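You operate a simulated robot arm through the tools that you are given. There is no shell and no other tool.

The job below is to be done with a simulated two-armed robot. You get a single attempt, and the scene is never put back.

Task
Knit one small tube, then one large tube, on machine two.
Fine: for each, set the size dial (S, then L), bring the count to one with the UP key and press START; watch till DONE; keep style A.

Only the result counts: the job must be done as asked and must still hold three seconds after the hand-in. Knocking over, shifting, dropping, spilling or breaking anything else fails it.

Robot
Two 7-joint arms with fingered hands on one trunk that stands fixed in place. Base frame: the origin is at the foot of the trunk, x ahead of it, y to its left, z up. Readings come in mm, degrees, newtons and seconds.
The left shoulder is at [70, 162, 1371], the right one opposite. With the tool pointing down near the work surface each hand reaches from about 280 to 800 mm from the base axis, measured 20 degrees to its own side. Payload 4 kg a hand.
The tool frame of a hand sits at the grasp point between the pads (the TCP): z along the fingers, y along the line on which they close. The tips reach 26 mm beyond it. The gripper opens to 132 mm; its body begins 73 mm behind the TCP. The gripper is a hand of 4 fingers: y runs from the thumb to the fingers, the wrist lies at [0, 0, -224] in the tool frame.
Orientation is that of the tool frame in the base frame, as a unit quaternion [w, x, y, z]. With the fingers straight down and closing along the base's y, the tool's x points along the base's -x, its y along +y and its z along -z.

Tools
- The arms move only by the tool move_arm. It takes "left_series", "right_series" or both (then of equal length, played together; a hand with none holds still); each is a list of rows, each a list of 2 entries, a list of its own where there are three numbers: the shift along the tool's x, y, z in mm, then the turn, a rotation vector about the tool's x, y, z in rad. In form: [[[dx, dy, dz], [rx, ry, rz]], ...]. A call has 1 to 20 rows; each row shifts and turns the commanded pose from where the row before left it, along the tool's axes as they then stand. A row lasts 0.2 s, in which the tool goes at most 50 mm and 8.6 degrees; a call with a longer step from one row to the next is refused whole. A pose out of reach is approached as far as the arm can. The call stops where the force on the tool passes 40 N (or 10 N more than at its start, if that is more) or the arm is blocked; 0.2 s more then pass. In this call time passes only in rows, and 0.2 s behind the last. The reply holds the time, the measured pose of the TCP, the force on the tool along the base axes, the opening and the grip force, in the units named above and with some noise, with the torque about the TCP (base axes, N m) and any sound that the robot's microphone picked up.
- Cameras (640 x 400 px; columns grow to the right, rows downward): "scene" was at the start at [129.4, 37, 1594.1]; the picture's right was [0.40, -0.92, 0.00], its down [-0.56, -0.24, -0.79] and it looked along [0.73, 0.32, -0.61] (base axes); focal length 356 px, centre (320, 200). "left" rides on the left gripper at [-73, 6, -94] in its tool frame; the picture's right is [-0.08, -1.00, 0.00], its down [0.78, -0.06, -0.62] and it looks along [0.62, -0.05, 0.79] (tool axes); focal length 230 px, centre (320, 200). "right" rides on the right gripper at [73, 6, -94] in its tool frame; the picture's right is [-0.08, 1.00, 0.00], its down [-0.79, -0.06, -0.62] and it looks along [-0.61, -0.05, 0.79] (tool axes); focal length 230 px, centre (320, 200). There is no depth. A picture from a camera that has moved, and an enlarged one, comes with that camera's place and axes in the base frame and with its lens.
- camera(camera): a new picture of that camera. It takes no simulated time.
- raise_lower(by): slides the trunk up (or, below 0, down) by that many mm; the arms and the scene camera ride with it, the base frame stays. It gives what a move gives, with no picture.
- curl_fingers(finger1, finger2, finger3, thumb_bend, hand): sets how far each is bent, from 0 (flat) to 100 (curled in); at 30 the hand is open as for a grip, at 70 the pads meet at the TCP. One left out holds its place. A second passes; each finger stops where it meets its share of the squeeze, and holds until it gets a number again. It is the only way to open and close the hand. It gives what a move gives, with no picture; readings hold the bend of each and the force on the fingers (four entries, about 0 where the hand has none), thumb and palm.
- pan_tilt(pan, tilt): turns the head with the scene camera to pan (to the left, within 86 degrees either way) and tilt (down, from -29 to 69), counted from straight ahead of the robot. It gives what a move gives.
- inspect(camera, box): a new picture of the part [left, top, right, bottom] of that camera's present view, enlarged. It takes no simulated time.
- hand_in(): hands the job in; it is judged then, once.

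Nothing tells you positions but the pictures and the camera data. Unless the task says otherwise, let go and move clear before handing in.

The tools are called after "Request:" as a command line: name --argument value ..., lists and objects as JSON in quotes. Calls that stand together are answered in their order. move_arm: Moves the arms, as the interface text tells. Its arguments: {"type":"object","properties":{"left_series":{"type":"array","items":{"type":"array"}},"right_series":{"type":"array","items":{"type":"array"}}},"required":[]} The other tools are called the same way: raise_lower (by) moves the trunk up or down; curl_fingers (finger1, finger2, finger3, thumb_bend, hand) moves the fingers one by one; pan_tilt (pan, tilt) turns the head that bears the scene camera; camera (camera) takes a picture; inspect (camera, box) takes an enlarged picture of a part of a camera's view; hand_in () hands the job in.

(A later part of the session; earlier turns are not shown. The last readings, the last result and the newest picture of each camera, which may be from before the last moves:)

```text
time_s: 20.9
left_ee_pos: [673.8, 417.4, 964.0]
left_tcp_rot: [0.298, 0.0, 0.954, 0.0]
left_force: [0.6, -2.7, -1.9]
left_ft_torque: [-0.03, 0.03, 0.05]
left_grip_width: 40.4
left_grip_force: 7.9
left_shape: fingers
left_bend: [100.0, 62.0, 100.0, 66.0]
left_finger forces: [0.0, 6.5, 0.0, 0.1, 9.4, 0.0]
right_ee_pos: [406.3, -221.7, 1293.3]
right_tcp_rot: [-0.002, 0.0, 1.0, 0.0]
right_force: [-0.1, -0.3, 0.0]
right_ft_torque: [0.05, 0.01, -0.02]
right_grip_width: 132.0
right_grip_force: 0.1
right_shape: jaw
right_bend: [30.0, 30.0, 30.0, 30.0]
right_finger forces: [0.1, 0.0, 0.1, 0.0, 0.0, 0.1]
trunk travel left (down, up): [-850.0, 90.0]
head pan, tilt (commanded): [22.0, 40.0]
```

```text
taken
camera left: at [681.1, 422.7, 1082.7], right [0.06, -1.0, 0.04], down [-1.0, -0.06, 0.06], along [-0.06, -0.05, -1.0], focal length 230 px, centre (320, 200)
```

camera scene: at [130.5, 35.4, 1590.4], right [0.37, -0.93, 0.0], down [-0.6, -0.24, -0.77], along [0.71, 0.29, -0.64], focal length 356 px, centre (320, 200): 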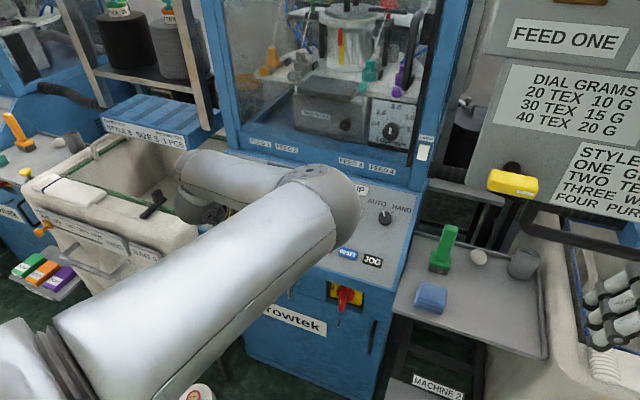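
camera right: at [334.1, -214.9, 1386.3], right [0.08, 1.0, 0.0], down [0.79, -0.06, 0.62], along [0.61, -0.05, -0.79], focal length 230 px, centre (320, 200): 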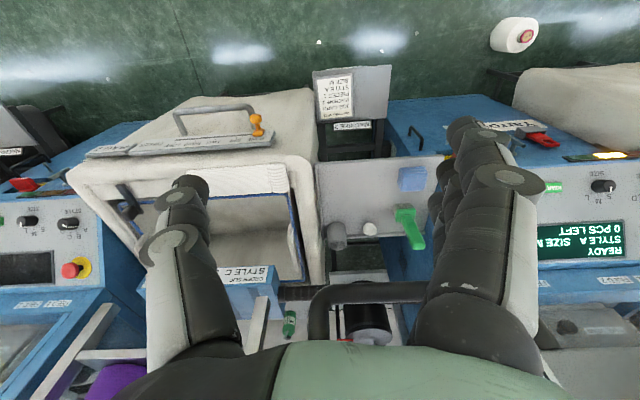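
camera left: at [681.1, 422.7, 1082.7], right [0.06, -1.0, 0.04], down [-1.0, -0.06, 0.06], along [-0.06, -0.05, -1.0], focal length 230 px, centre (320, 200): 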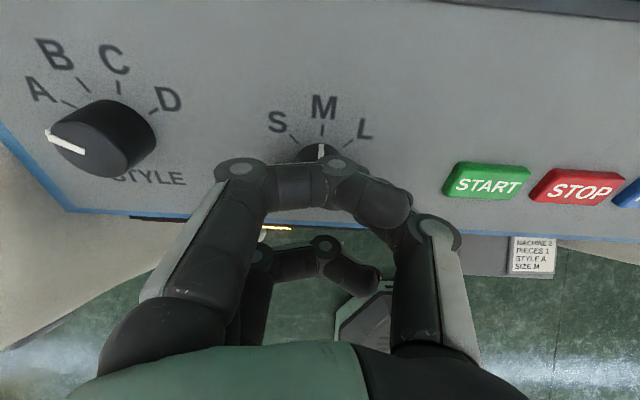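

The knob is held (about 7–9 N). Seen from the front, M→S is a quarter-ish counter-clockwise turn of about 45°, so I turn the tool about its axis by −45° around the knob's axis.

Request:
move_arm --left_series '[[[-0.43, 0.03, 0], [0, 0, -0.131]], [[-0.43, 0.03, 0], [0, 0, -0.131]], [[-0.43, 0.03, 0], [0, 0, -0.131]], [[-0.43, 0.03, 0], [0, 0, -0.131]], [[-0.43, 0.03, 0], [0, 0, -0.131]], [[-0.43, 0.03, 0], [0, 0, -0.131]]]'

Request:
camera --camera "left"

Request:
camera --camera "scene"

```text
time_s: 22.3
left_ee_pos: [677.5, 417.7, 965.7]
left_tcp_rot: [0.275, -0.366, 0.881, -0.115]
left_force: [-3.1, -4.0, -5.8]
left_ft_torque: [-0.11, 0.07, -0.03]
left_grip_width: 40.2
left_grip_force: 6.8
left_shape: fingers
left_bend: [100.0, 61.0, 100.0, 67.0]
left_finger forces: [0.0, 7.2, 0.0, 0.0, 6.2, 0.0]
right_ee_pos: [406.4, -221.0, 1294.7]
right_tcp_rot: [0.0, 0.0, 1.0, 0.0]
right_force: [1.1, 0.3, -0.3]
right_ft_torque: [0.01, -0.02, 0.0]
right_grip_width: 132.0
right_grip_force: 0.0
right_shape: jaw
right_bend: [30.0, 30.0, 30.0, 30.0]
right_finger forces: [0.0, 0.0, 0.0, 0.0, 0.0, 0.1]
trunk travel left (down, up): [-850.0, 90.0]
head pan, tilt (commanded): [22.0, 40.0]
```

```text
taken
camera left: at [662.8, 473.1, 1070.7], right [0.63, -0.65, 0.43], down [-0.77, -0.6, 0.22], along [0.12, -0.47, -0.87], focal length 230 px, centre (320, 200)
```

left: 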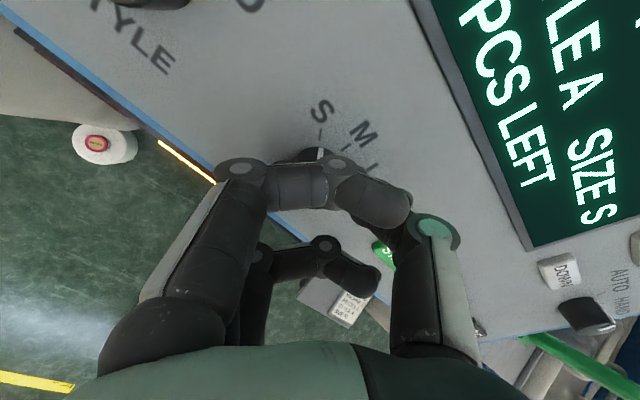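

```text
taken
camera scene: at [129.3, 33.8, 1590.4], right [0.37, -0.93, 0.0], down [-0.6, -0.24, -0.77], along [0.71, 0.29, -0.64], focal length 356 px, centre (320, 200)
```

scene: 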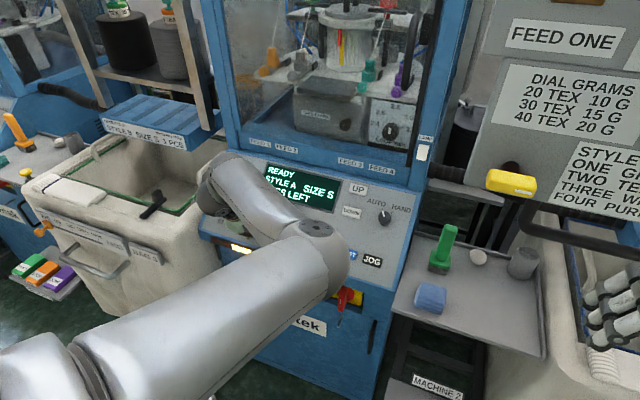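

The display now reads SIZE S. I release the knob gently, retreat along the normal and turn the hand back.

Request:
curl_fingers --hand "left" --finger2 45 --thumb_bend 45

Request:
move_arm --left_series '[[[0, 0, -20], [0, 0, 0]], [[0, 0, -30], [0, 0, 0]], [[0, 0, -30], [0, 0, 0]], [[0, 0, 0], [0, 0, 0.131]], [[0, 0, 0], [0, 0, 0.131]], [[0, 0, 0], [0, 0, 0.131]], [[0, 0, 0], [0, 0, 0.131]], [[0, 0, 0], [0, 0, 0.131]], [[0, 0, 0], [0, 0, 0.131]]]'

Request:
curl_fingers --hand "left" --finger1 70 --finger2 100 --finger3 100 --thumb_bend 30

Request:
camera --camera "left"

Request:
camera --camera "scene"

```text
time_s: 23.3
left_ee_pos: [676.5, 416.7, 966.9]
left_tcp_rot: [0.276, -0.365, 0.882, -0.114]
left_force: [-0.1, -0.2, 0.2]
left_ft_torque: [0.0, 0.01, -0.03]
left_grip_width: 50.5
left_grip_force: 0.0
left_shape: fingers
left_bend: [100.0, 45.0, 100.0, 45.0]
left_finger forces: [0.0, 0.0, 0.0, 0.0, 0.0, 0.0]
right_ee_pos: [406.8, -220.5, 1292.8]
right_tcp_rot: [0.001, 0.0, 1.0, 0.0]
right_force: [0.0, 0.3, 1.4]
right_ft_torque: [0.02, 0.01, 0.01]
right_grip_width: 131.8
right_grip_force: 0.0
right_shape: jaw
right_bend: [30.0, 30.0, 30.0, 30.0]
right_finger forces: [0.1, 0.0, 0.1, 0.0, 0.0, 0.1]
trunk travel left (down, up): [-850.0, 90.0]
head pan, tilt (commanded): [22.0, 40.0]
```

```text
time_s: 25.3
left_ee_pos: [631.3, 419.3, 1032.8]
left_tcp_rot: [0.299, 0.002, 0.954, 0.0]
left_force: [0.6, -0.6, 0.2]
left_ft_torque: [0.0, 0.0, 0.01]
left_grip_width: 50.3
left_grip_force: 0.0
left_shape: fingers
left_bend: [100.0, 45.0, 100.0, 45.0]
left_finger forces: [0.0, 0.0, 0.0, 0.1, 0.1, 0.0]
right_ee_pos: [406.0, -221.5, 1293.3]
right_tcp_rot: [0.0, 0.0, 1.0, 0.001]
right_force: [0.3, 0.1, -0.9]
right_ft_torque: [-0.01, 0.04, 0.0]
right_grip_width: 132.2
right_grip_force: 0.0
right_shape: jaw
right_bend: [30.0, 30.0, 30.0, 30.0]
right_finger forces: [0.0, 0.0, 0.0, 0.0, 0.0, 0.0]
trunk travel left (down, up): [-850.0, 90.0]
head pan, tilt (commanded): [22.0, 40.0]
```

```text
time_s: 26.3
left_ee_pos: [631.5, 419.1, 1033.0]
left_tcp_rot: [0.3, 0.001, 0.954, 0.0]
left_force: [0.3, -0.5, 0.1]
left_ft_torque: [-0.02, 0.02, 0.04]
left_grip_width: 71.3
left_grip_force: 0.1
left_shape: fingers
left_bend: [70.0, 100.0, 100.0, 30.0]
left_finger forces: [0.0, 0.0, 0.0, 0.1, 0.1, 0.0]
right_ee_pos: [405.7, -220.2, 1293.3]
right_tcp_rot: [0.0, 0.0, 1.0, 0.0]
right_force: [0.0, 0.8, 0.0]
right_ft_torque: [0.0, 0.03, 0.06]
right_grip_width: 131.6
right_grip_force: 0.1
right_shape: jaw
right_bend: [30.0, 30.0, 30.0, 30.0]
right_finger forces: [0.0, 0.0, 0.0, 0.1, 0.1, 0.0]
trunk travel left (down, up): [-850.0, 90.0]
head pan, tilt (commanded): [22.0, 40.0]
```

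```text
taken
camera left: at [637.5, 424.1, 1152.0], right [0.06, -1.0, 0.04], down [-1.0, -0.06, 0.06], along [-0.06, -0.05, -1.0], focal length 230 px, centre (320, 200)
```

left: 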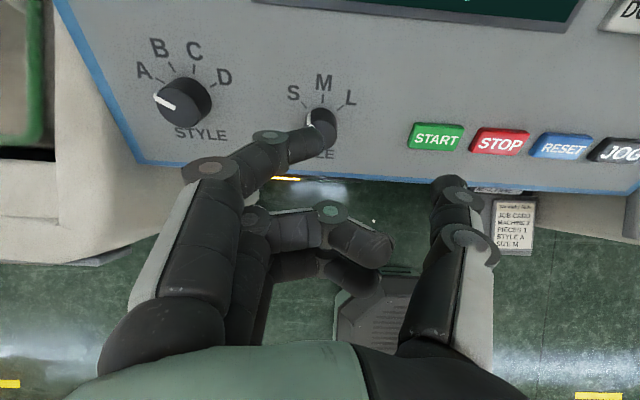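

```text
taken
camera scene: at [128.9, 34.2, 1590.5], right [0.37, -0.93, 0.0], down [-0.6, -0.24, -0.77], along [0.71, 0.29, -0.64], focal length 356 px, centre (320, 200)
```

scene: 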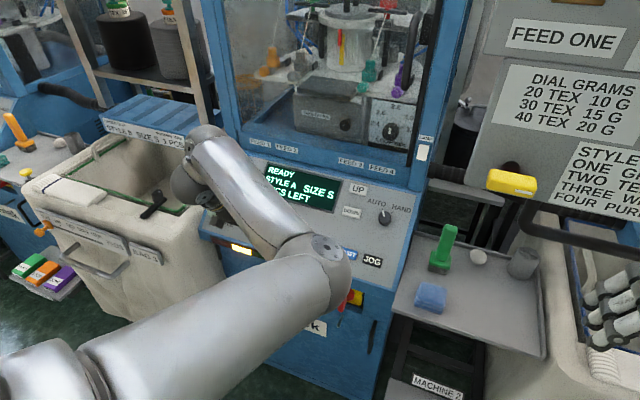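

SIZE S is set, and the hand is clear of the panel. Before pressing UP I test the thumb flat at 0 so it will not touch the panel, and check the hand shape.

Request:
curl_fingers --hand "left" --thumb_bend 0

Request:
camera --camera "left"

Request:
inspect --camera "scene" --box '[160, 100, 440, 275]'

```text
time_s: 27.3
left_ee_pos: [631.3, 418.2, 1033.3]
left_tcp_rot: [0.299, 0.0, 0.954, 0.0]
left_force: [-0.3, -0.5, -0.1]
left_ft_torque: [-0.02, 0.0, -0.02]
left_grip_width: 90.4
left_grip_force: 0.1
left_shape: fingers
left_bend: [70.0, 100.0, 100.0, 0.0]
left_finger forces: [0.0, 0.1, 0.0, 0.0, 0.1, 0.1]
right_ee_pos: [406.3, -221.4, 1292.8]
right_tcp_rot: [0.0, 0.0, 1.0, -0.001]
right_force: [-1.0, 0.1, 0.3]
right_ft_torque: [-0.01, -0.03, 0.01]
right_grip_width: 131.9
right_grip_force: 0.0
right_shape: jaw
right_bend: [30.0, 30.0, 30.0, 30.0]
right_finger forces: [0.0, 0.1, 0.1, 0.1, 0.0, 0.0]
trunk travel left (down, up): [-850.0, 90.0]
head pan, tilt (commanded): [22.0, 40.0]
```

```text
taken
camera left: at [637.5, 424.1, 1152.0], right [0.06, -1.0, 0.04], down [-1.0, -0.06, 0.06], along [-0.06, -0.05, -1.0], focal length 230 px, centre (320, 200)
```

left: 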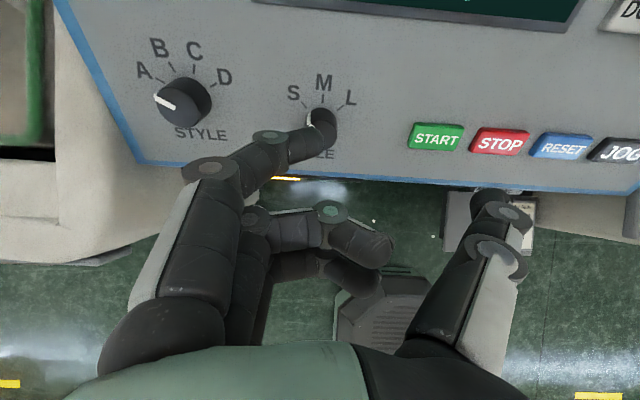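

```text
2.29 times, centred on (300, 188) of scene
camera zoom: at [128.9, 34.2, 1590.5], right [0.37, -0.93, 0.0], down [-0.6, -0.24, -0.77], along [0.71, 0.29, -0.64], focal length 814 px, centre (366, 229)
```

zoom: 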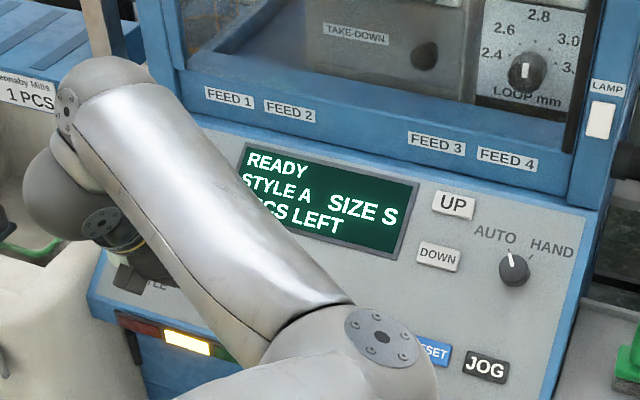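

The flat thumb would reach the panel too, so instead I will press with the thumb itself: all three fingers curled fully, thumb at 45, whose tip is visible in the left camera. I shape the hand and move to a hover about 45 mm off the UP key.

Request:
curl_fingers --hand "left" --finger1 100 --finger2 100 --finger3 100 --thumb_bend 45

Request:
move_arm --left_series '[[[0, 0, 0], [0, -0.087, 0]], [[-24.1, -26.7, 4], [0, 0, 0]], [[-24.1, -26.7, 5], [0, 0, 0]], [[-24.1, -26.7, 5], [0, 0, 0]], [[-24.1, -26.7, 5], [0, 0, 0]]]'

Request:
camera --camera "left"

Request:
camera --camera "scene"

```text
time_s: 28.3
left_ee_pos: [630.7, 418.1, 1032.9]
left_tcp_rot: [0.3, 0.0, 0.954, 0.0]
left_force: [0.0, 0.0, -0.1]
left_ft_torque: [0.03, -0.02, 0.02]
left_grip_width: 50.5
left_grip_force: 0.1
left_shape: fingers
left_bend: [100.0, 100.0, 100.0, 45.0]
left_finger forces: [0.0, 0.0, 0.0, 0.1, 0.0, 0.0]
right_ee_pos: [406.9, -221.0, 1294.4]
right_tcp_rot: [0.0, 0.0, 1.0, 0.0]
right_force: [0.4, 0.1, -0.5]
right_ft_torque: [-0.03, -0.02, 0.0]
right_grip_width: 131.8
right_grip_force: 0.1
right_shape: jaw
right_bend: [30.0, 30.0, 30.0, 30.0]
right_finger forces: [0.0, 0.1, 0.0, 0.0, 0.0, 0.1]
trunk travel left (down, up): [-850.0, 90.0]
head pan, tilt (commanded): [22.0, 40.0]
```

```text
time_s: 29.5
left_ee_pos: [719.9, 327.7, 1089.8]
left_tcp_rot: [0.347, -0.012, 0.938, 0.009]
left_force: [-0.5, 1.4, 0.3]
left_ft_torque: [0.03, 0.01, -0.01]
left_grip_width: 50.4
left_grip_force: 0.1
left_shape: fingers
left_bend: [100.0, 100.0, 100.0, 45.0]
left_finger forces: [0.0, 0.0, 0.0, 0.0, 0.0, 0.0]
right_ee_pos: [407.3, -222.3, 1292.5]
right_tcp_rot: [-0.001, 0.0, 1.0, 0.001]
right_force: [0.5, 0.7, 0.1]
right_ft_torque: [0.0, 0.02, 0.04]
right_grip_width: 131.8
right_grip_force: 0.0
right_shape: jaw
right_bend: [30.0, 30.0, 30.0, 30.0]
right_finger forces: [0.1, 0.0, 0.0, 0.0, 0.1, 0.1]
trunk travel left (down, up): [-850.0, 90.0]
head pan, tilt (commanded): [22.0, 40.0]
```

```text
taken
camera left: at [714.9, 333.0, 1208.5], right [0.09, -1.0, 0.04], down [-1.0, -0.09, -0.04], along [0.05, -0.04, -1.0], focal length 230 px, centre (320, 200)
```

left: 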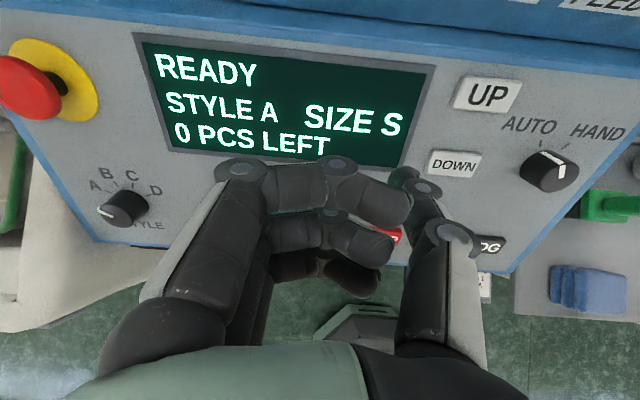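

```text
taken
camera scene: at [129.4, 32.6, 1590.4], right [0.37, -0.93, 0.0], down [-0.6, -0.24, -0.77], along [0.71, 0.29, -0.64], focal length 356 px, centre (320, 200)
```

scene: 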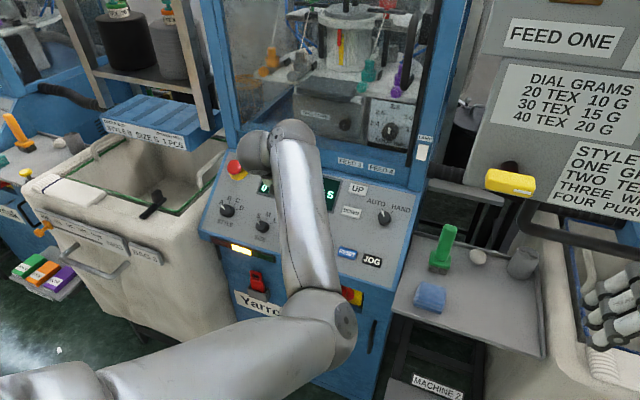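

The left camera now shows the display and the UP key well. The measured pose lags the command a bit (about 17 mm in y), so I let it settle with a null row and read again.

Request:
move_arm --left_series '[[[0, 0, 0], [0, 0, 0]], [[0, 0, 0], [0, 0, 0]]]'

Request:
camera --camera "left"

```text
time_s: 30.1
left_ee_pos: [719.7, 330.0, 1087.6]
left_tcp_rot: [0.345, -0.009, 0.939, 0.01]
left_force: [0.2, 0.4, 0.8]
left_ft_torque: [-0.03, 0.0, 0.0]
left_grip_width: 50.5
left_grip_force: 0.1
left_shape: fingers
left_bend: [100.0, 100.0, 100.0, 45.0]
left_finger forces: [0.1, 0.0, 0.0, 0.0, 0.1, 0.0]
right_ee_pos: [405.6, -222.1, 1294.0]
right_tcp_rot: [0.0, -0.001, 1.0, 0.0]
right_force: [-1.3, 0.4, -0.7]
right_ft_torque: [0.02, 0.0, -0.02]
right_grip_width: 132.0
right_grip_force: 0.0
right_shape: jaw
right_bend: [30.0, 30.0, 30.0, 30.0]
right_finger forces: [0.0, 0.1, 0.0, 0.0, 0.1, 0.0]
trunk travel left (down, up): [-850.0, 90.0]
head pan, tilt (commanded): [22.0, 40.0]
```

```text
taken
camera left: at [714.3, 333.1, 1207.0], right [0.08, -1.0, 0.04], down [-1.0, -0.08, -0.04], along [0.04, -0.03, -1.0], focal length 230 px, centre (320, 200)
```

left: 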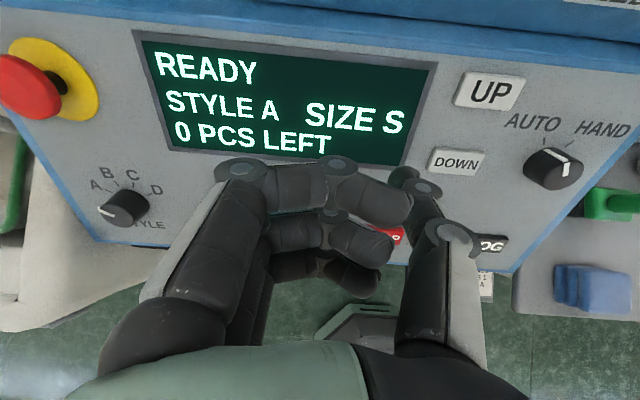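

The arm could not follow fully: the elbow has dropped low and the wrist is near its bend limit. I retreat the left hand away from the panel to see whether the elbow recovers.

Request:
move_arm --left_series '[[[0, 0, -40], [0, 0, 0]], [[0, 0, -40], [0, 0, 0]], [[0, 0, -40], [0, 0, 0]], [[0, 0, -40], [0, 0, 0]], [[0, 0, -40], [0, 0, 0]]]'

Request:
camera --camera "scene"

```text
time_s: 31.3
left_ee_pos: [699.5, 326.8, 1102.3]
left_tcp_rot: [0.342, -0.004, 0.94, 0.012]
left_force: [-0.2, -0.1, -0.2]
left_ft_torque: [0.0, 0.02, 0.01]
left_grip_width: 50.5
left_grip_force: 0.0
left_shape: fingers
left_bend: [100.0, 100.0, 100.0, 45.0]
left_finger forces: [0.0, 0.0, 0.0, 0.0, 0.1, 0.1]
left hand out of reach, approached as far as the arm can: row 1, 2, 3, 4, 5
right_ee_pos: [406.0, -221.3, 1294.3]
right_tcp_rot: [-0.001, 0.0, 1.0, 0.0]
right_force: [-0.6, 0.0, 0.8]
right_ft_torque: [-0.01, -0.04, -0.02]
right_grip_width: 132.1
right_grip_force: 0.0
right_shape: jaw
right_bend: [30.0, 30.0, 30.0, 30.0]
right_finger forces: [0.0, 0.1, 0.0, 0.1, 0.0, 0.0]
trunk travel left (down, up): [-850.0, 90.0]
head pan, tilt (commanded): [22.0, 40.0]
```

```text
taken
camera scene: at [129.1, 34.2, 1590.5], right [0.37, -0.93, 0.0], down [-0.6, -0.24, -0.77], along [0.71, 0.29, -0.64], focal length 356 px, centre (320, 200)
```

scene: 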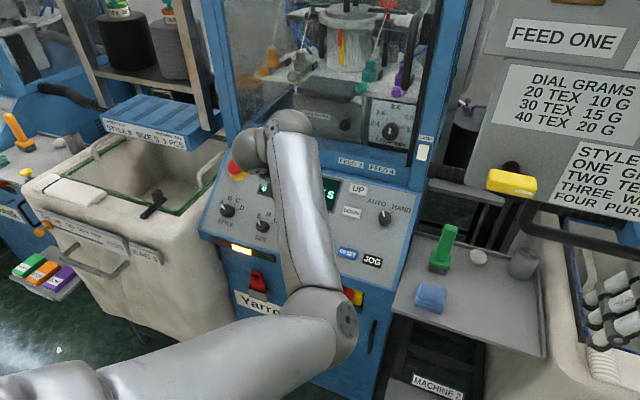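

The arm reports these poses as out of reach, so the wrist is stuck at its limit with the low elbow. I move the hand sideways to the left again (where it was fine) and then look how the elbow stands.

Request:
move_arm --left_series '[[[0, 35, 0], [0, 0, 0]], [[0, 35, 0], [0, 0, 0]], [[0, 35, 0], [0, 0, 0]]]'

Request:
camera --camera "scene"

```text
time_s: 32.1
left_ee_pos: [704.3, 417.0, 1098.9]
left_tcp_rot: [0.341, 0.001, 0.94, -0.002]
left_force: [-0.2, 1.1, -0.4]
left_ft_torque: [-0.01, 0.04, 0.0]
left_grip_width: 50.7
left_grip_force: 0.0
left_shape: fingers
left_bend: [100.0, 100.0, 100.0, 45.0]
left_finger forces: [0.0, 0.0, 0.0, 0.1, 0.0, 0.1]
right_ee_pos: [405.3, -218.9, 1294.3]
right_tcp_rot: [-0.001, 0.0, 1.0, 0.0]
right_force: [0.0, 1.0, 0.4]
right_ft_torque: [-0.01, 0.01, 0.0]
right_grip_width: 132.0
right_grip_force: 0.1
right_shape: jaw
right_bend: [30.0, 30.0, 30.0, 30.0]
right_finger forces: [0.0, 0.0, 0.0, 0.0, 0.0, 0.1]
trunk travel left (down, up): [-850.0, 90.0]
head pan, tilt (commanded): [22.0, 40.0]
```

```text
taken
camera scene: at [129.3, 36.8, 1590.4], right [0.37, -0.93, 0.0], down [-0.6, -0.24, -0.77], along [0.71, 0.29, -0.64], focal length 356 px, centre (320, 200)
```

scene: 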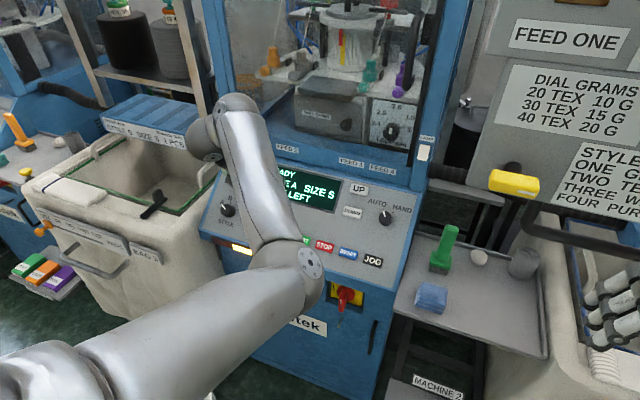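

Back in a reachable pose. I now yaw the hand by −45° here in free air, which should swing the elbow up again and also put the thumb on the upper-right side of the hand, good for the UP key.

Request:
move_arm --left_series '[[[0, 0, -10], [0, 0, -0.131]], [[0, 0, -10], [0, 0, -0.131]], [[0, 0, 0], [0, 0, -0.131]], [[0, 0, 0], [0, 0, -0.131]], [[0, 0, 0], [0, 0, -0.131]], [[0, 0, 0], [0, 0, -0.131]]]'

Request:
camera --camera "scene"

Request:
camera --camera "left"

```text
time_s: 33.5
left_ee_pos: [688.9, 415.5, 1115.8]
left_tcp_rot: [0.314, -0.362, 0.868, -0.13]
left_force: [0.5, 0.1, 0.3]
left_ft_torque: [0.01, 0.01, 0.02]
left_grip_width: 50.5
left_grip_force: 0.0
left_shape: fingers
left_bend: [100.0, 100.0, 100.0, 45.0]
left_finger forces: [0.0, 0.0, 0.1, 0.1, 0.1, 0.1]
right_ee_pos: [405.9, -221.7, 1293.5]
right_tcp_rot: [0.0, 0.0, 1.0, 0.001]
right_force: [-0.7, -0.7, 0.0]
right_ft_torque: [0.03, 0.0, 0.04]
right_grip_width: 131.9
right_grip_force: 0.0
right_shape: jaw
right_bend: [30.0, 30.0, 30.0, 30.0]
right_finger forces: [0.1, 0.0, 0.1, 0.1, 0.0, 0.0]
trunk travel left (down, up): [-850.0, 90.0]
head pan, tilt (commanded): [22.0, 40.0]
```

```text
taken
camera scene: at [129.0, 34.2, 1590.5], right [0.37, -0.93, 0.0], down [-0.6, -0.24, -0.77], along [0.71, 0.29, -0.64], focal length 356 px, centre (320, 200)
```

scene: 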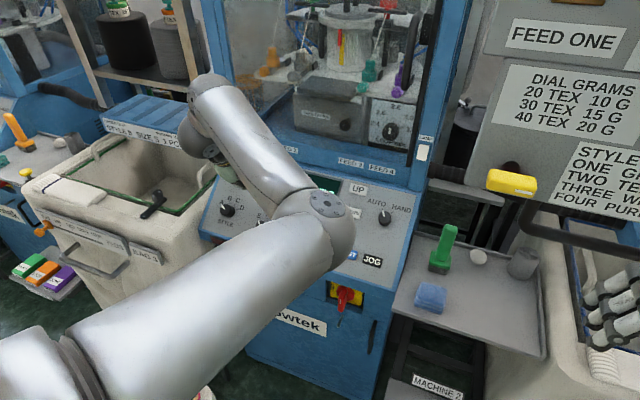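

```text
taken
camera left: at [665.2, 470.8, 1218.8], right [0.59, -0.65, 0.49], down [-0.79, -0.6, 0.15], along [0.2, -0.47, -0.86], focal length 230 px, centre (320, 200)
```

left: 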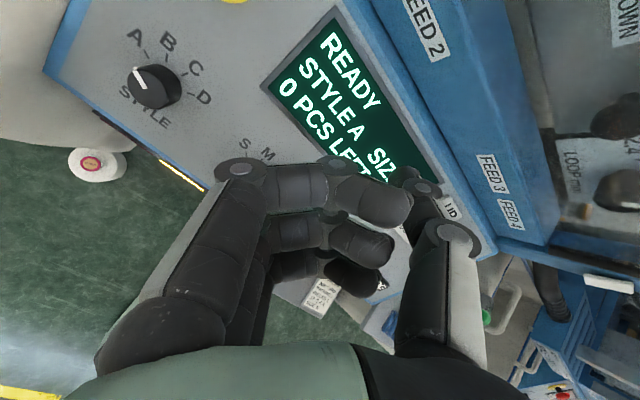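

The elbow swung up as hoped. I now move the hand to a hover in front of UP with this yaw, keeping a good distance from the panel.

Request:
move_arm --left_series '[[[22.7, -25.9, 5], [0, 0, 0]], [[22.7, -25.9, 5], [0, 0, 0]], [[22.7, -25.9, 5], [0, 0, 0]], [[22.7, -25.9, 5], [0, 0, 0]], [[22.7, -25.9, 5], [0, 0, 0]]]'

Request:
camera --camera "scene"

Request:
camera --camera "left"

```text
time_s: 34.9
left_ee_pos: [721.4, 288.0, 1115.9]
left_tcp_rot: [0.33, -0.374, 0.858, -0.121]
left_force: [0.0, -0.4, 0.9]
left_ft_torque: [-0.03, -0.01, -0.01]
left_grip_width: 50.4
left_grip_force: 0.0
left_shape: fingers
left_bend: [100.0, 100.0, 100.0, 45.0]
left_finger forces: [0.0, 0.0, 0.0, 0.0, 0.0, 0.1]
left hand out of reach, approached as far as the arm can: row 2, 3
right_ee_pos: [406.6, -220.2, 1293.3]
right_tcp_rot: [0.0, 0.001, 1.0, -0.001]
right_force: [0.5, -0.3, 0.2]
right_ft_torque: [0.02, -0.01, 0.01]
right_grip_width: 132.0
right_grip_force: 0.0
right_shape: jaw
right_bend: [30.0, 30.0, 30.0, 30.0]
right_finger forces: [0.1, 0.0, 0.0, 0.0, 0.0, 0.0]
trunk travel left (down, up): [-850.0, 90.0]
head pan, tilt (commanded): [22.0, 40.0]
stopped in row 5 (left hand): the arm was blocked; the commanded pose is now the measured one
```

```text
taken
camera scene: at [128.9, 35.0, 1590.5], right [0.37, -0.93, 0.0], down [-0.6, -0.24, -0.77], along [0.71, 0.29, -0.64], focal length 356 px, centre (320, 200)
```

scene: 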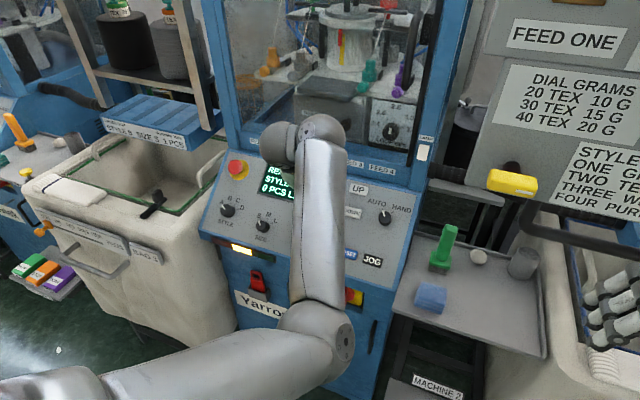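

```text
taken
camera left: at [693.9, 340.3, 1219.2], right [0.6, -0.63, 0.49], down [-0.77, -0.63, 0.12], along [0.24, -0.44, -0.86], focal length 230 px, centre (320, 200)
```

left: 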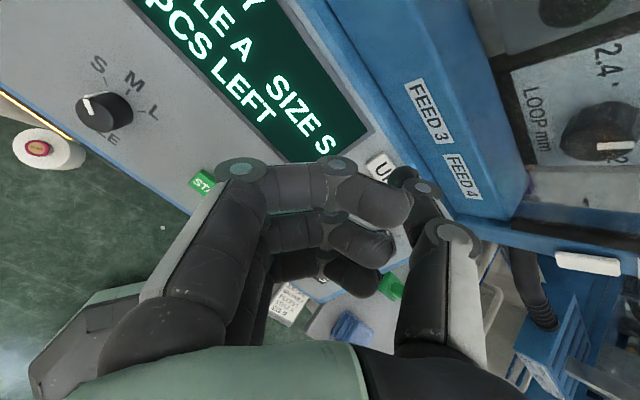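

The elbow dropped again as the hand went right and the arm got blocked. I yaw the hand further (−30°) here to swing the elbow back up.

Request:
move_arm --left_series '[[[0, 0, -5], [0, 0, -0.131]], [[0, 0, -5], [0, 0, -0.131]], [[0, 0, 0], [0, 0, -0.131]], [[0, 0, 0], [0, 0, -0.131]]]'

Request:
camera --camera "scene"

Request:
camera --camera "left"

```text
time_s: 35.9
left_ee_pos: [713.6, 302.5, 1125.6]
left_tcp_rot: [0.296, -0.588, 0.728, -0.192]
left_force: [0.7, -0.6, -1.0]
left_ft_torque: [0.01, 0.01, 0.0]
left_grip_width: 50.7
left_grip_force: 0.1
left_shape: fingers
left_bend: [100.0, 100.0, 100.0, 45.0]
left_finger forces: [0.0, 0.0, 0.0, 0.1, 0.0, 0.0]
right_ee_pos: [405.9, -220.7, 1293.1]
right_tcp_rot: [0.0, 0.0, 1.0, 0.001]
right_force: [-0.1, 0.8, 0.6]
right_ft_torque: [0.01, -0.03, -0.01]
right_grip_width: 131.8
right_grip_force: 0.0
right_shape: jaw
right_bend: [30.0, 30.0, 30.0, 30.0]
right_finger forces: [0.1, 0.0, 0.0, 0.0, 0.0, 0.0]
trunk travel left (down, up): [-850.0, 90.0]
head pan, tilt (commanded): [22.0, 40.0]
```

```text
taken
camera scene: at [128.9, 34.2, 1590.5], right [0.37, -0.93, 0.0], down [-0.6, -0.24, -0.77], along [0.71, 0.29, -0.64], focal length 356 px, centre (320, 200)
```

scene: 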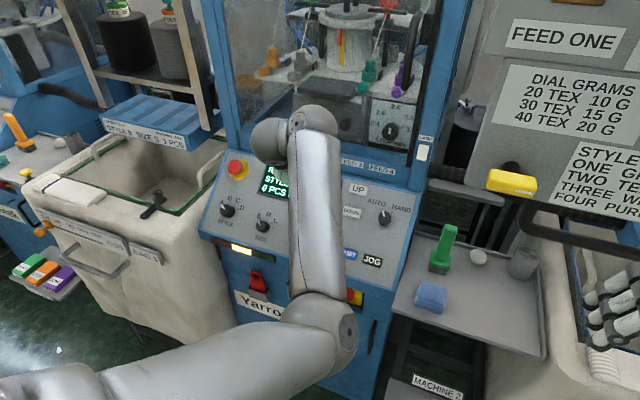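

```text
taken
camera left: at [658.1, 368.4, 1207.3], right [0.75, -0.16, 0.64], down [-0.47, -0.82, 0.34], along [0.47, -0.55, -0.69], focal length 230 px, centre (320, 200)
```

left: 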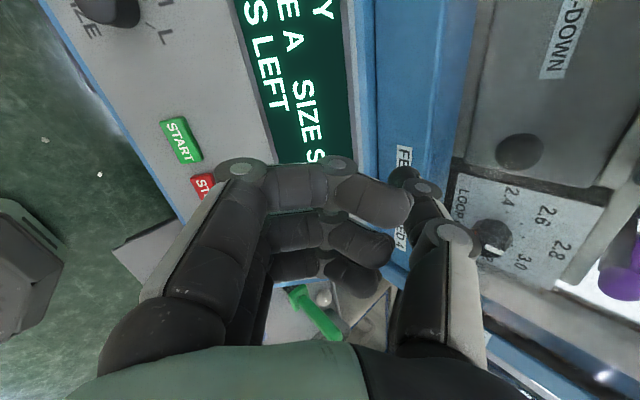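

The elbow is still low. Raising the trunk by 90 mm puts the shoulder higher so the forearm slopes down to the panel and the wrist bends less; I do that, with both hands in free air.

Request:
raise_lower --by 90

Request:
move_arm --left_series '[[[0, 0, -40], [0, 0, 0.131]], [[0, 0, -40], [0, 0, 0.131]], [[0, 0, -40], [0, 0, 0.131]], [[0, 0, -40], [0, 0, 0.131]]]'

Request:
camera --camera "scene"

```text
time_s: 37.2
left_ee_pos: [714.0, 302.9, 1216.3]
left_tcp_rot: [0.295, -0.588, 0.728, -0.194]
left_force: [0.2, -0.1, 0.3]
left_ft_torque: [0.0, -0.01, 0.02]
left_grip_width: 50.8
left_grip_force: 0.0
left_shape: fingers
left_bend: [100.0, 100.0, 100.0, 45.0]
left_finger forces: [0.1, 0.0, 0.1, 0.0, 0.0, 0.0]
right_ee_pos: [406.0, -220.5, 1382.9]
right_tcp_rot: [0.001, 0.0, 1.0, 0.0]
right_force: [0.2, -0.4, -0.3]
right_ft_torque: [-0.01, -0.04, -0.01]
right_grip_width: 131.5
right_grip_force: 0.0
right_shape: jaw
right_bend: [30.0, 30.0, 30.0, 30.0]
right_finger forces: [0.1, 0.1, 0.0, 0.0, 0.0, 0.0]
trunk travel left (down, up): [-940.0, 0.0]
head pan, tilt (commanded): [22.0, 40.0]
```

```text
time_s: 38.2
left_ee_pos: [634.2, 283.9, 1361.8]
left_tcp_rot: [0.377, -0.388, 0.825, -0.163]
left_force: [-0.3, -0.2, 0.0]
left_ft_torque: [0.02, -0.01, 0.0]
left_grip_width: 50.7
left_grip_force: 0.0
left_shape: fingers
left_bend: [100.0, 100.0, 100.0, 45.0]
left_finger forces: [0.1, 0.1, 0.1, 0.0, 0.0, 0.0]
left hand out of reach, approached as far as the arm can: row 1, 2
right_ee_pos: [405.3, -218.6, 1384.2]
right_tcp_rot: [0.0, 0.0, 1.0, -0.001]
right_force: [-0.4, 0.5, 0.5]
right_ft_torque: [-0.03, -0.04, -0.03]
right_grip_width: 131.9
right_grip_force: 0.0
right_shape: jaw
right_bend: [30.0, 30.0, 30.0, 30.0]
right_finger forces: [0.0, 0.1, 0.0, 0.0, 0.1, 0.0]
trunk travel left (down, up): [-940.0, 0.0]
head pan, tilt (commanded): [22.0, 40.0]
```

```text
taken
camera scene: at [127.2, 35.7, 1680.5], right [0.37, -0.93, 0.0], down [-0.6, -0.24, -0.77], along [0.71, 0.29, -0.64], focal length 356 px, centre (320, 200)
```

scene: 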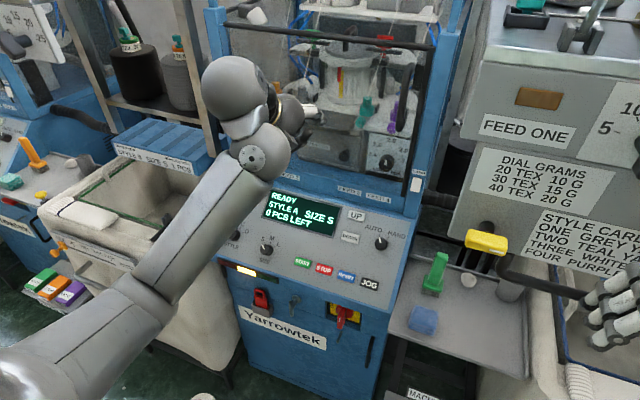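

The arm took yet another posture with the elbow low on the left. I take the hand back to its starting orientation (pointing straight down, no yaw) near the start position, to recover the elbow-up posture.

Request:
move_arm --left_series '[[[0, 0, -15], [0, 0, 0.131]], [[0, 0, -15], [0, 0, 0.131]], [[0, 0, -15], [0, 0, 0.131]], [[0, 0, -15], [0, 0, 0.131]], [[0, 0, -15], [0, 0, 0.131]], [[0, 0, -15], [0, 0, 0.131]]]'

Request:
camera --camera "scene"

```text
time_s: 39.6
left_ee_pos: [567.0, 262.0, 1362.2]
left_tcp_rot: [0.411, -0.041, 0.911, -0.005]
left_force: [0.8, -0.8, -0.2]
left_ft_torque: [0.04, 0.03, 0.02]
left_grip_width: 50.5
left_grip_force: 0.1
left_shape: fingers
left_bend: [100.0, 100.0, 100.0, 45.0]
left_finger forces: [0.1, 0.1, 0.1, 0.1, 0.0, 0.0]
left hand out of reach, approached as far as the arm can: row 4, 5, 6
right_ee_pos: [404.9, -222.2, 1384.2]
right_tcp_rot: [0.0, 0.0, 1.0, 0.001]
right_force: [0.2, -0.2, -0.4]
right_ft_torque: [0.0, 0.03, -0.03]
right_grip_width: 132.0
right_grip_force: 0.0
right_shape: jaw
right_bend: [30.0, 30.0, 30.0, 30.0]
right_finger forces: [0.0, 0.1, 0.1, 0.0, 0.0, 0.0]
trunk travel left (down, up): [-940.0, 0.0]
head pan, tilt (commanded): [22.0, 40.0]
```

```text
taken
camera scene: at [128.7, 32.3, 1680.6], right [0.37, -0.93, 0.0], down [-0.6, -0.24, -0.77], along [0.71, 0.29, -0.64], focal length 356 px, centre (320, 200)
```

scene: 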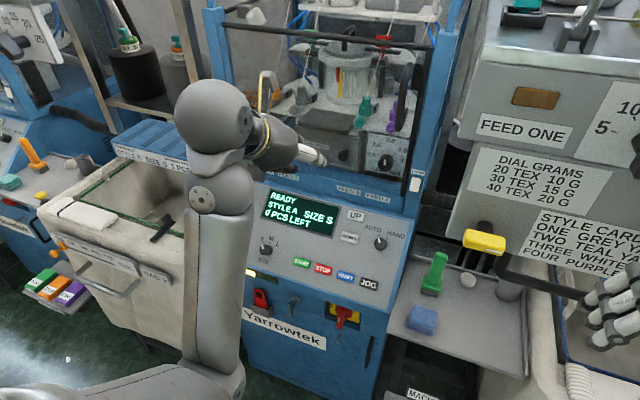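

The elbow is straight below the wrist now. To swing it back up I first pitch the hand to point forward (that frees the wrist), then roll it negatively so the elbow swings up over the right side.

Request:
move_arm --left_series '[[[0, 15, 10], [0, -0.131, 0]], [[0, 15, 10], [0, -0.131, 0]], [[0, 15, 10], [0, -0.131, 0]], [[0, 15, 10], [0, -0.131, 0]], [[0, 15, 10], [0, -0.131, 0]]]'

Request:
camera --camera "scene"

```text
time_s: 41.0
left_ee_pos: [572.6, 382.2, 1379.0]
left_tcp_rot: [0.618, -0.045, 0.783, 0.055]
left_force: [-0.4, 0.1, -0.6]
left_ft_torque: [-0.02, 0.03, -0.02]
left_grip_width: 50.6
left_grip_force: 0.1
left_shape: fingers
left_bend: [100.0, 100.0, 100.0, 45.0]
left_finger forces: [0.0, 0.0, 0.0, 0.0, 0.0, 0.0]
left hand out of reach, approached as far as the arm can: row 3, 4, 5
right_ee_pos: [405.6, -222.5, 1383.9]
right_tcp_rot: [0.0, 0.0, 1.0, 0.001]
right_force: [-0.4, 0.0, 0.1]
right_ft_torque: [0.0, 0.01, -0.02]
right_grip_width: 131.7
right_grip_force: 0.0
right_shape: jaw
right_bend: [30.0, 30.0, 30.0, 30.0]
right_finger forces: [0.0, 0.0, 0.0, 0.0, 0.1, 0.0]
trunk travel left (down, up): [-940.0, 0.0]
head pan, tilt (commanded): [22.0, 40.0]
stopped in row 5 (left hand): the arm was blocked; the commanded pose is now the measured one
```

```text
taken
camera scene: at [128.4, 32.2, 1680.5], right [0.37, -0.93, 0.0], down [-0.6, -0.24, -0.77], along [0.71, 0.29, -0.64], focal length 356 px, centre (320, 200)
```

scene: 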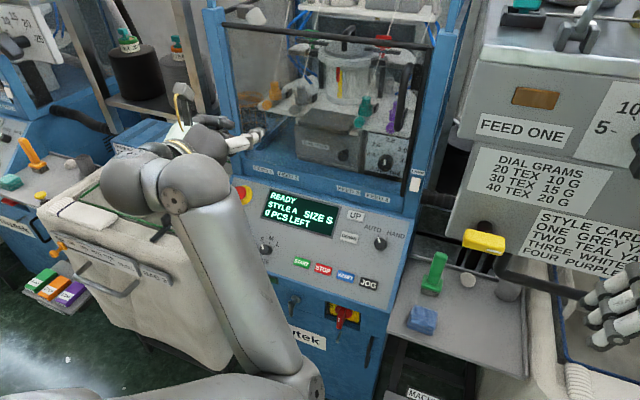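

The hand now points mostly forward with the elbow low at the centre. Next I roll the hand by −45° to swing the elbow up.

Request:
move_arm --left_series '[[[0, 0, 0], [0, 0, -0.131]], [[0, 0, 0], [0, 0, -0.131]], [[0, 0, 0], [0, 0, -0.131]], [[0, 0, 0], [0, 0, -0.131]], [[0, 0, 0], [0, 0, -0.131]], [[0, 0, 0], [0, 0, -0.131]]]'

Request:
camera --camera "scene"

```text
time_s: 42.4
left_ee_pos: [571.3, 389.6, 1379.4]
left_tcp_rot: [0.595, -0.341, 0.705, -0.18]
left_force: [0.6, -0.3, 1.0]
left_ft_torque: [-0.02, 0.0, -0.05]
left_grip_width: 50.4
left_grip_force: 0.0
left_shape: fingers
left_bend: [100.0, 100.0, 100.0, 45.0]
left_finger forces: [0.1, 0.0, 0.1, 0.0, 0.1, 0.0]
right_ee_pos: [406.6, -221.7, 1382.6]
right_tcp_rot: [0.0, 0.001, 1.0, 0.0]
right_force: [-0.8, -0.3, -0.4]
right_ft_torque: [-0.01, -0.04, 0.01]
right_grip_width: 131.7
right_grip_force: 0.0
right_shape: jaw
right_bend: [30.0, 30.0, 30.0, 30.0]
right_finger forces: [0.1, 0.0, 0.0, 0.0, 0.0, 0.0]
trunk travel left (down, up): [-940.0, 0.0]
head pan, tilt (commanded): [22.0, 40.0]
```

```text
taken
camera scene: at [128.8, 34.1, 1680.5], right [0.37, -0.93, 0.0], down [-0.6, -0.24, -0.77], along [0.71, 0.29, -0.64], focal length 356 px, centre (320, 200)
```

scene: 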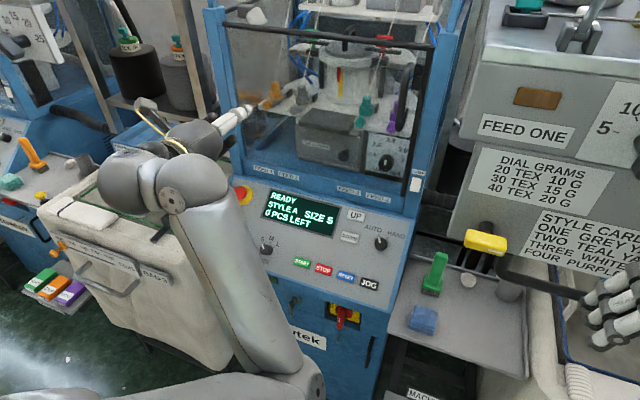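

Rolling was taken up by the wrist alone. With the trunk raised, the arm will be nearly straight when reaching for UP, so the elbow side hardly matters; I turn the hand to a 48° pitch with no yaw and check.

Request:
move_arm --left_series '[[[0, 0, 0], [-0.0076, 0.0763, 0.1143]], [[0, 0, 0], [-0.0076, 0.0763, 0.1143]], [[0, 0, 0], [-0.0076, 0.0763, 0.1143]], [[0, 0, 0], [-0.0076, 0.0763, 0.1143]], [[0, 0, 0], [-0.0076, 0.0763, 0.1143]], [[0, 0, 0], [-0.0076, 0.0763, 0.1143]], [[0, 0, 0], [-0.0076, 0.0763, 0.1143]]]'

Request:
camera --camera "scene"

```text
time_s: 44.0
left_ee_pos: [561.6, 372.7, 1328.3]
left_tcp_rot: [0.405, 0.003, 0.914, -0.009]
left_force: [0.1, -0.8, -0.2]
left_ft_torque: [-0.02, 0.0, -0.03]
left_grip_width: 50.3
left_grip_force: 0.0
left_shape: fingers
left_bend: [100.0, 100.0, 100.0, 45.0]
left_finger forces: [0.1, 0.0, 0.0, 0.0, 0.0, 0.1]
left hand out of reach, approached as far as the arm can: row 7
right_ee_pos: [406.6, -222.6, 1383.4]
right_tcp_rot: [0.0, 0.0, 1.0, 0.001]
right_force: [0.3, -0.7, -0.6]
right_ft_torque: [-0.01, -0.02, 0.02]
right_grip_width: 132.1
right_grip_force: 0.0
right_shape: jaw
right_bend: [30.0, 30.0, 30.0, 30.0]
right_finger forces: [0.0, 0.1, 0.0, 0.1, 0.0, 0.1]
trunk travel left (down, up): [-940.0, 0.0]
head pan, tilt (commanded): [22.0, 40.0]
```

```text
taken
camera scene: at [128.5, 32.1, 1680.6], right [0.37, -0.93, 0.0], down [-0.6, -0.24, -0.77], along [0.71, 0.29, -0.64], focal length 356 px, centre (320, 200)
```

scene: 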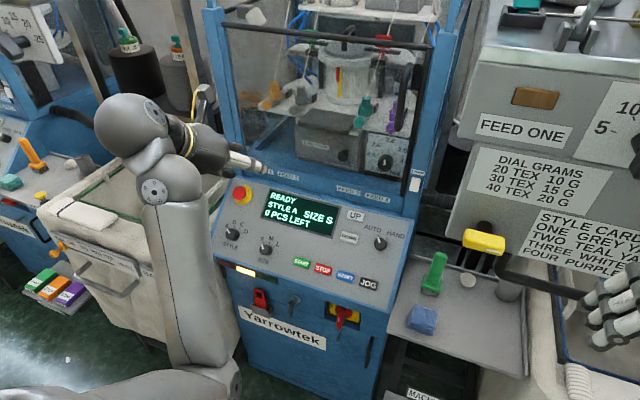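

The hand points down-forward again. I extend it toward the panel (down-forward, still well off it) so the arm straightens, then check the posture.

Request:
move_arm --left_series '[[[8, -5, 42], [0, 0, 0]], [[8, -5, 42], [0, 0, 0]], [[8, -10, 42], [0, 0, 0]], [[8, -10, 40], [0, 0, 0]], [[8, -10, 40], [0, 0, 0]]]'

Request:
camera --camera "scene"

Request:
camera --camera "left"

```text
time_s: 45.4
left_ee_pos: [683.2, 362.2, 1162.2]
left_tcp_rot: [0.404, 0.002, 0.914, 0.017]
left_force: [0.3, -0.3, 0.3]
left_ft_torque: [0.0, 0.05, 0.0]
left_grip_width: 50.7
left_grip_force: 0.1
left_shape: fingers
left_bend: [100.0, 100.0, 100.0, 45.0]
left_finger forces: [0.1, 0.1, 0.0, 0.0, 0.0, 0.0]
right_ee_pos: [406.6, -221.1, 1383.9]
right_tcp_rot: [0.0, 0.0, 1.0, -0.001]
right_force: [0.7, -0.5, -0.2]
right_ft_torque: [-0.03, -0.01, -0.01]
right_grip_width: 131.7
right_grip_force: 0.1
right_shape: jaw
right_bend: [30.0, 30.0, 30.0, 30.0]
right_finger forces: [0.0, 0.1, 0.1, 0.1, 0.1, 0.1]
trunk travel left (down, up): [-940.0, 0.0]
head pan, tilt (commanded): [22.0, 40.0]
stopped in row 5 (left hand): the arm was blocked; the commanded pose is now the measured one
```

```text
taken
camera scene: at [128.3, 35.1, 1680.5], right [0.37, -0.93, 0.0], down [-0.6, -0.24, -0.77], along [0.71, 0.29, -0.64], focal length 356 px, centre (320, 200)
```

scene: 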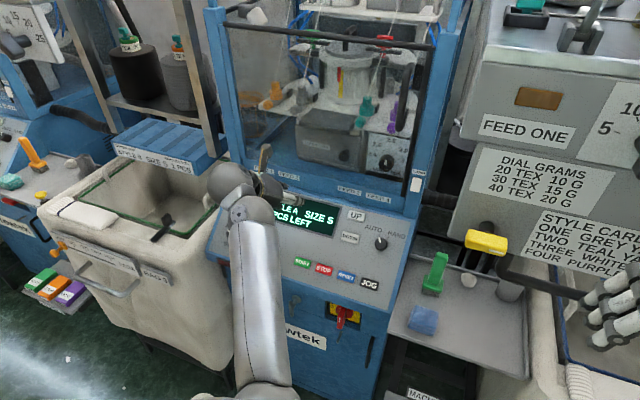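

```text
taken
camera left: at [662.1, 362.5, 1279.7], right [0.06, -1.0, 0.02], down [-0.98, -0.07, -0.17], along [0.17, -0.01, -0.99], focal length 230 px, centre (320, 200)
```

left: 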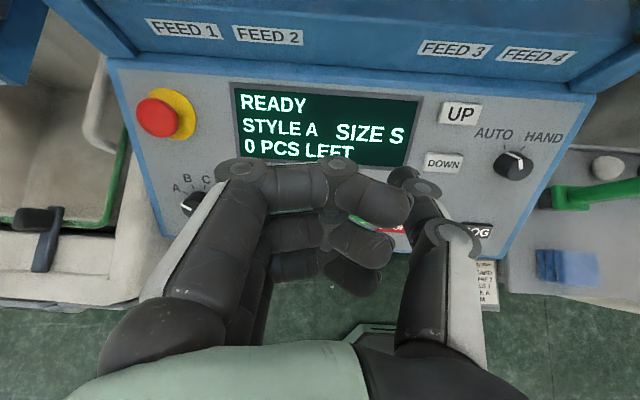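

The arm stopped at (683, 362, 1162) without any contact force, likely at a joint limit in passing. I try continuing in smaller steps forward-down to extend it.

Request:
move_arm --left_series '[[[0, 0, 15], [0, 0, 0]], [[0, 0, 15], [0, 0, 0]], [[0, 0, 15], [0, 0, 0]]]'

```text
time_s: 46.2
left_ee_pos: [713.7, 369.3, 1131.2]
left_tcp_rot: [0.404, 0.0, 0.914, 0.023]
left_force: [-0.3, -0.7, 0.3]
left_ft_torque: [-0.01, 0.0, 0.02]
left_grip_width: 50.5
left_grip_force: 0.0
left_shape: fingers
left_bend: [100.0, 100.0, 100.0, 45.0]
left_finger forces: [0.0, 0.0, 0.1, 0.0, 0.0, 0.0]
right_ee_pos: [406.2, -220.0, 1383.6]
right_tcp_rot: [0.0, 0.001, 1.0, 0.0]
right_force: [-0.6, 0.3, -0.3]
right_ft_torque: [0.02, -0.01, 0.0]
right_grip_width: 132.0
right_grip_force: 0.1
right_shape: jaw
right_bend: [30.0, 30.0, 30.0, 30.0]
right_finger forces: [0.0, 0.0, 0.1, 0.0, 0.1, 0.0]
trunk travel left (down, up): [-940.0, 0.0]
head pan, tilt (commanded): [22.0, 40.0]
```

That worked. Now I try stepping to the right in small steps from this more extended pose.

Request:
move_arm --left_series '[[[0, -15, 0], [0, 0, 0]], [[0, -15, 0], [0, 0, 0]], [[0, -15, 0], [0, 0, 0]]]'

Request:
camera --camera "scene"

```text
time_s: 47.2
left_ee_pos: [723.1, 356.9, 1157.0]
left_tcp_rot: [0.42, -0.008, 0.906, 0.048]
left_force: [-0.2, 0.6, 0.2]
left_ft_torque: [0.0, 0.0, 0.02]
left_grip_width: 50.6
left_grip_force: 0.0
left_shape: fingers
left_bend: [100.0, 100.0, 100.0, 45.0]
left_finger forces: [0.1, 0.0, 0.0, 0.0, 0.0, 0.1]
right_ee_pos: [406.2, -220.8, 1383.4]
right_tcp_rot: [0.0, 0.0, 1.0, 0.0]
right_force: [0.3, -0.1, 0.2]
right_ft_torque: [-0.01, -0.03, 0.01]
right_grip_width: 131.6
right_grip_force: 0.1
right_shape: jaw
right_bend: [30.0, 30.0, 30.0, 30.0]
right_finger forces: [0.0, 0.0, 0.0, 0.1, 0.0, 0.1]
trunk travel left (down, up): [-940.0, 0.0]
head pan, tilt (commanded): [22.0, 40.0]
stopped in row 3 (left hand): the arm was blocked; the commanded pose is now the measured one
```

```text
taken
camera scene: at [128.8, 34.6, 1680.5], right [0.37, -0.93, 0.0], down [-0.6, -0.24, -0.77], along [0.71, 0.29, -0.64], focal length 356 px, centre (320, 200)
```

scene: 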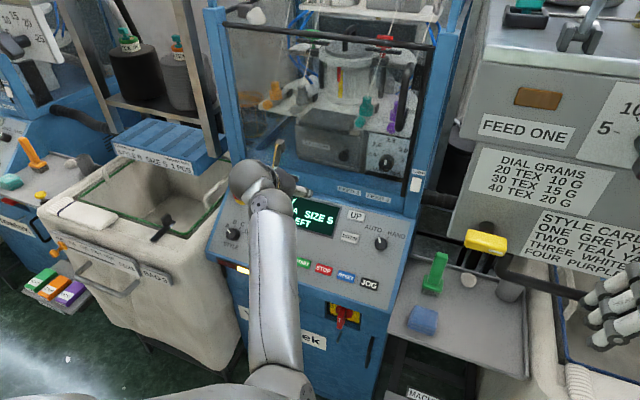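

Moving right at this hand yaw hits a joint limit; with more negative yaw there was more room. I yaw the hand to about −90° here (thumb toward the top of the panel) and see whether it stays reachable.

Request:
move_arm --left_series '[[[0, 0, 0], [0, 0, -0.131]], [[0, 0, 0], [0, 0, -0.131]], [[0, 0, 0], [0, 0, -0.131]], [[0, 0, 0], [0, 0, -0.131]], [[0, 0, 0], [0, 0, -0.131]], [[0, 0, 0], [0, 0, -0.131]], [[0, 0, 0], [0, 0, -0.131]], [[0, 0, 0], [0, 0, -0.131]], [[0, 0, 0], [0, 0, -0.131]], [[0, 0, 0], [0, 0, -0.131]], [[0, 0, 0], [0, 0, -0.131]], [[0, 0, 0], [0, 0, -0.131]]]'

Request:
camera --camera "scene"

Request:
camera --camera "left"

```text
time_s: 50.0
left_ee_pos: [717.0, 407.2, 1168.4]
left_tcp_rot: [-0.356, 0.653, -0.625, 0.238]
left_force: [0.0, 0.3, 0.4]
left_ft_torque: [-0.04, 0.01, -0.01]
left_grip_width: 50.4
left_grip_force: 0.0
left_shape: fingers
left_bend: [100.0, 100.0, 100.0, 45.0]
left_finger forces: [0.1, 0.1, 0.0, 0.1, 0.0, 0.1]
right_ee_pos: [406.8, -221.4, 1383.9]
right_tcp_rot: [0.0, 0.0, 1.0, 0.0]
right_force: [-0.4, 0.0, -0.1]
right_ft_torque: [-0.03, 0.0, 0.02]
right_grip_width: 131.9
right_grip_force: 0.0
right_shape: jaw
right_bend: [30.0, 30.0, 30.0, 30.0]
right_finger forces: [0.0, 0.1, 0.0, 0.0, 0.0, 0.0]
trunk travel left (down, up): [-940.0, 0.0]
head pan, tilt (commanded): [22.0, 40.0]
stopped in row 12 (left hand): the arm was blocked; the commanded pose is now the measured one
```

```text
taken
camera scene: at [128.9, 34.3, 1680.5], right [0.37, -0.93, 0.0], down [-0.6, -0.24, -0.77], along [0.71, 0.29, -0.64], focal length 356 px, centre (320, 200)
```

scene: 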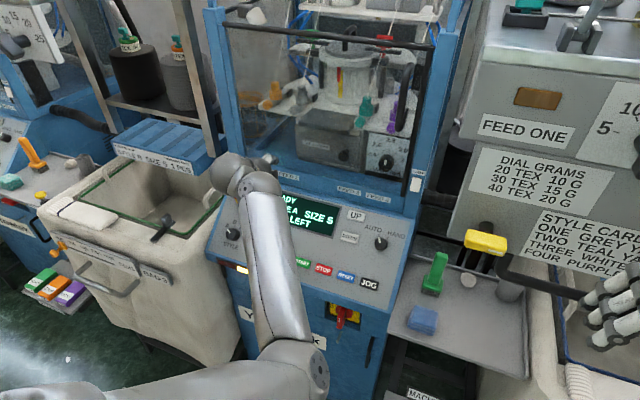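

```text
taken
camera left: at [633.8, 462.6, 1233.3], right [0.64, 0.04, 0.77], down [-0.34, -0.88, 0.33], along [0.69, -0.48, -0.54], focal length 230 px, centre (320, 200)
```

left: 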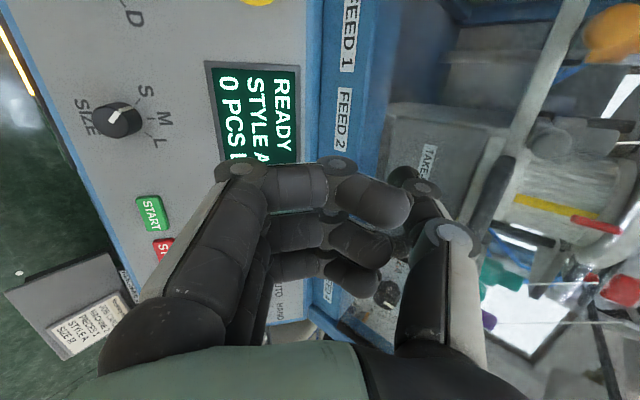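

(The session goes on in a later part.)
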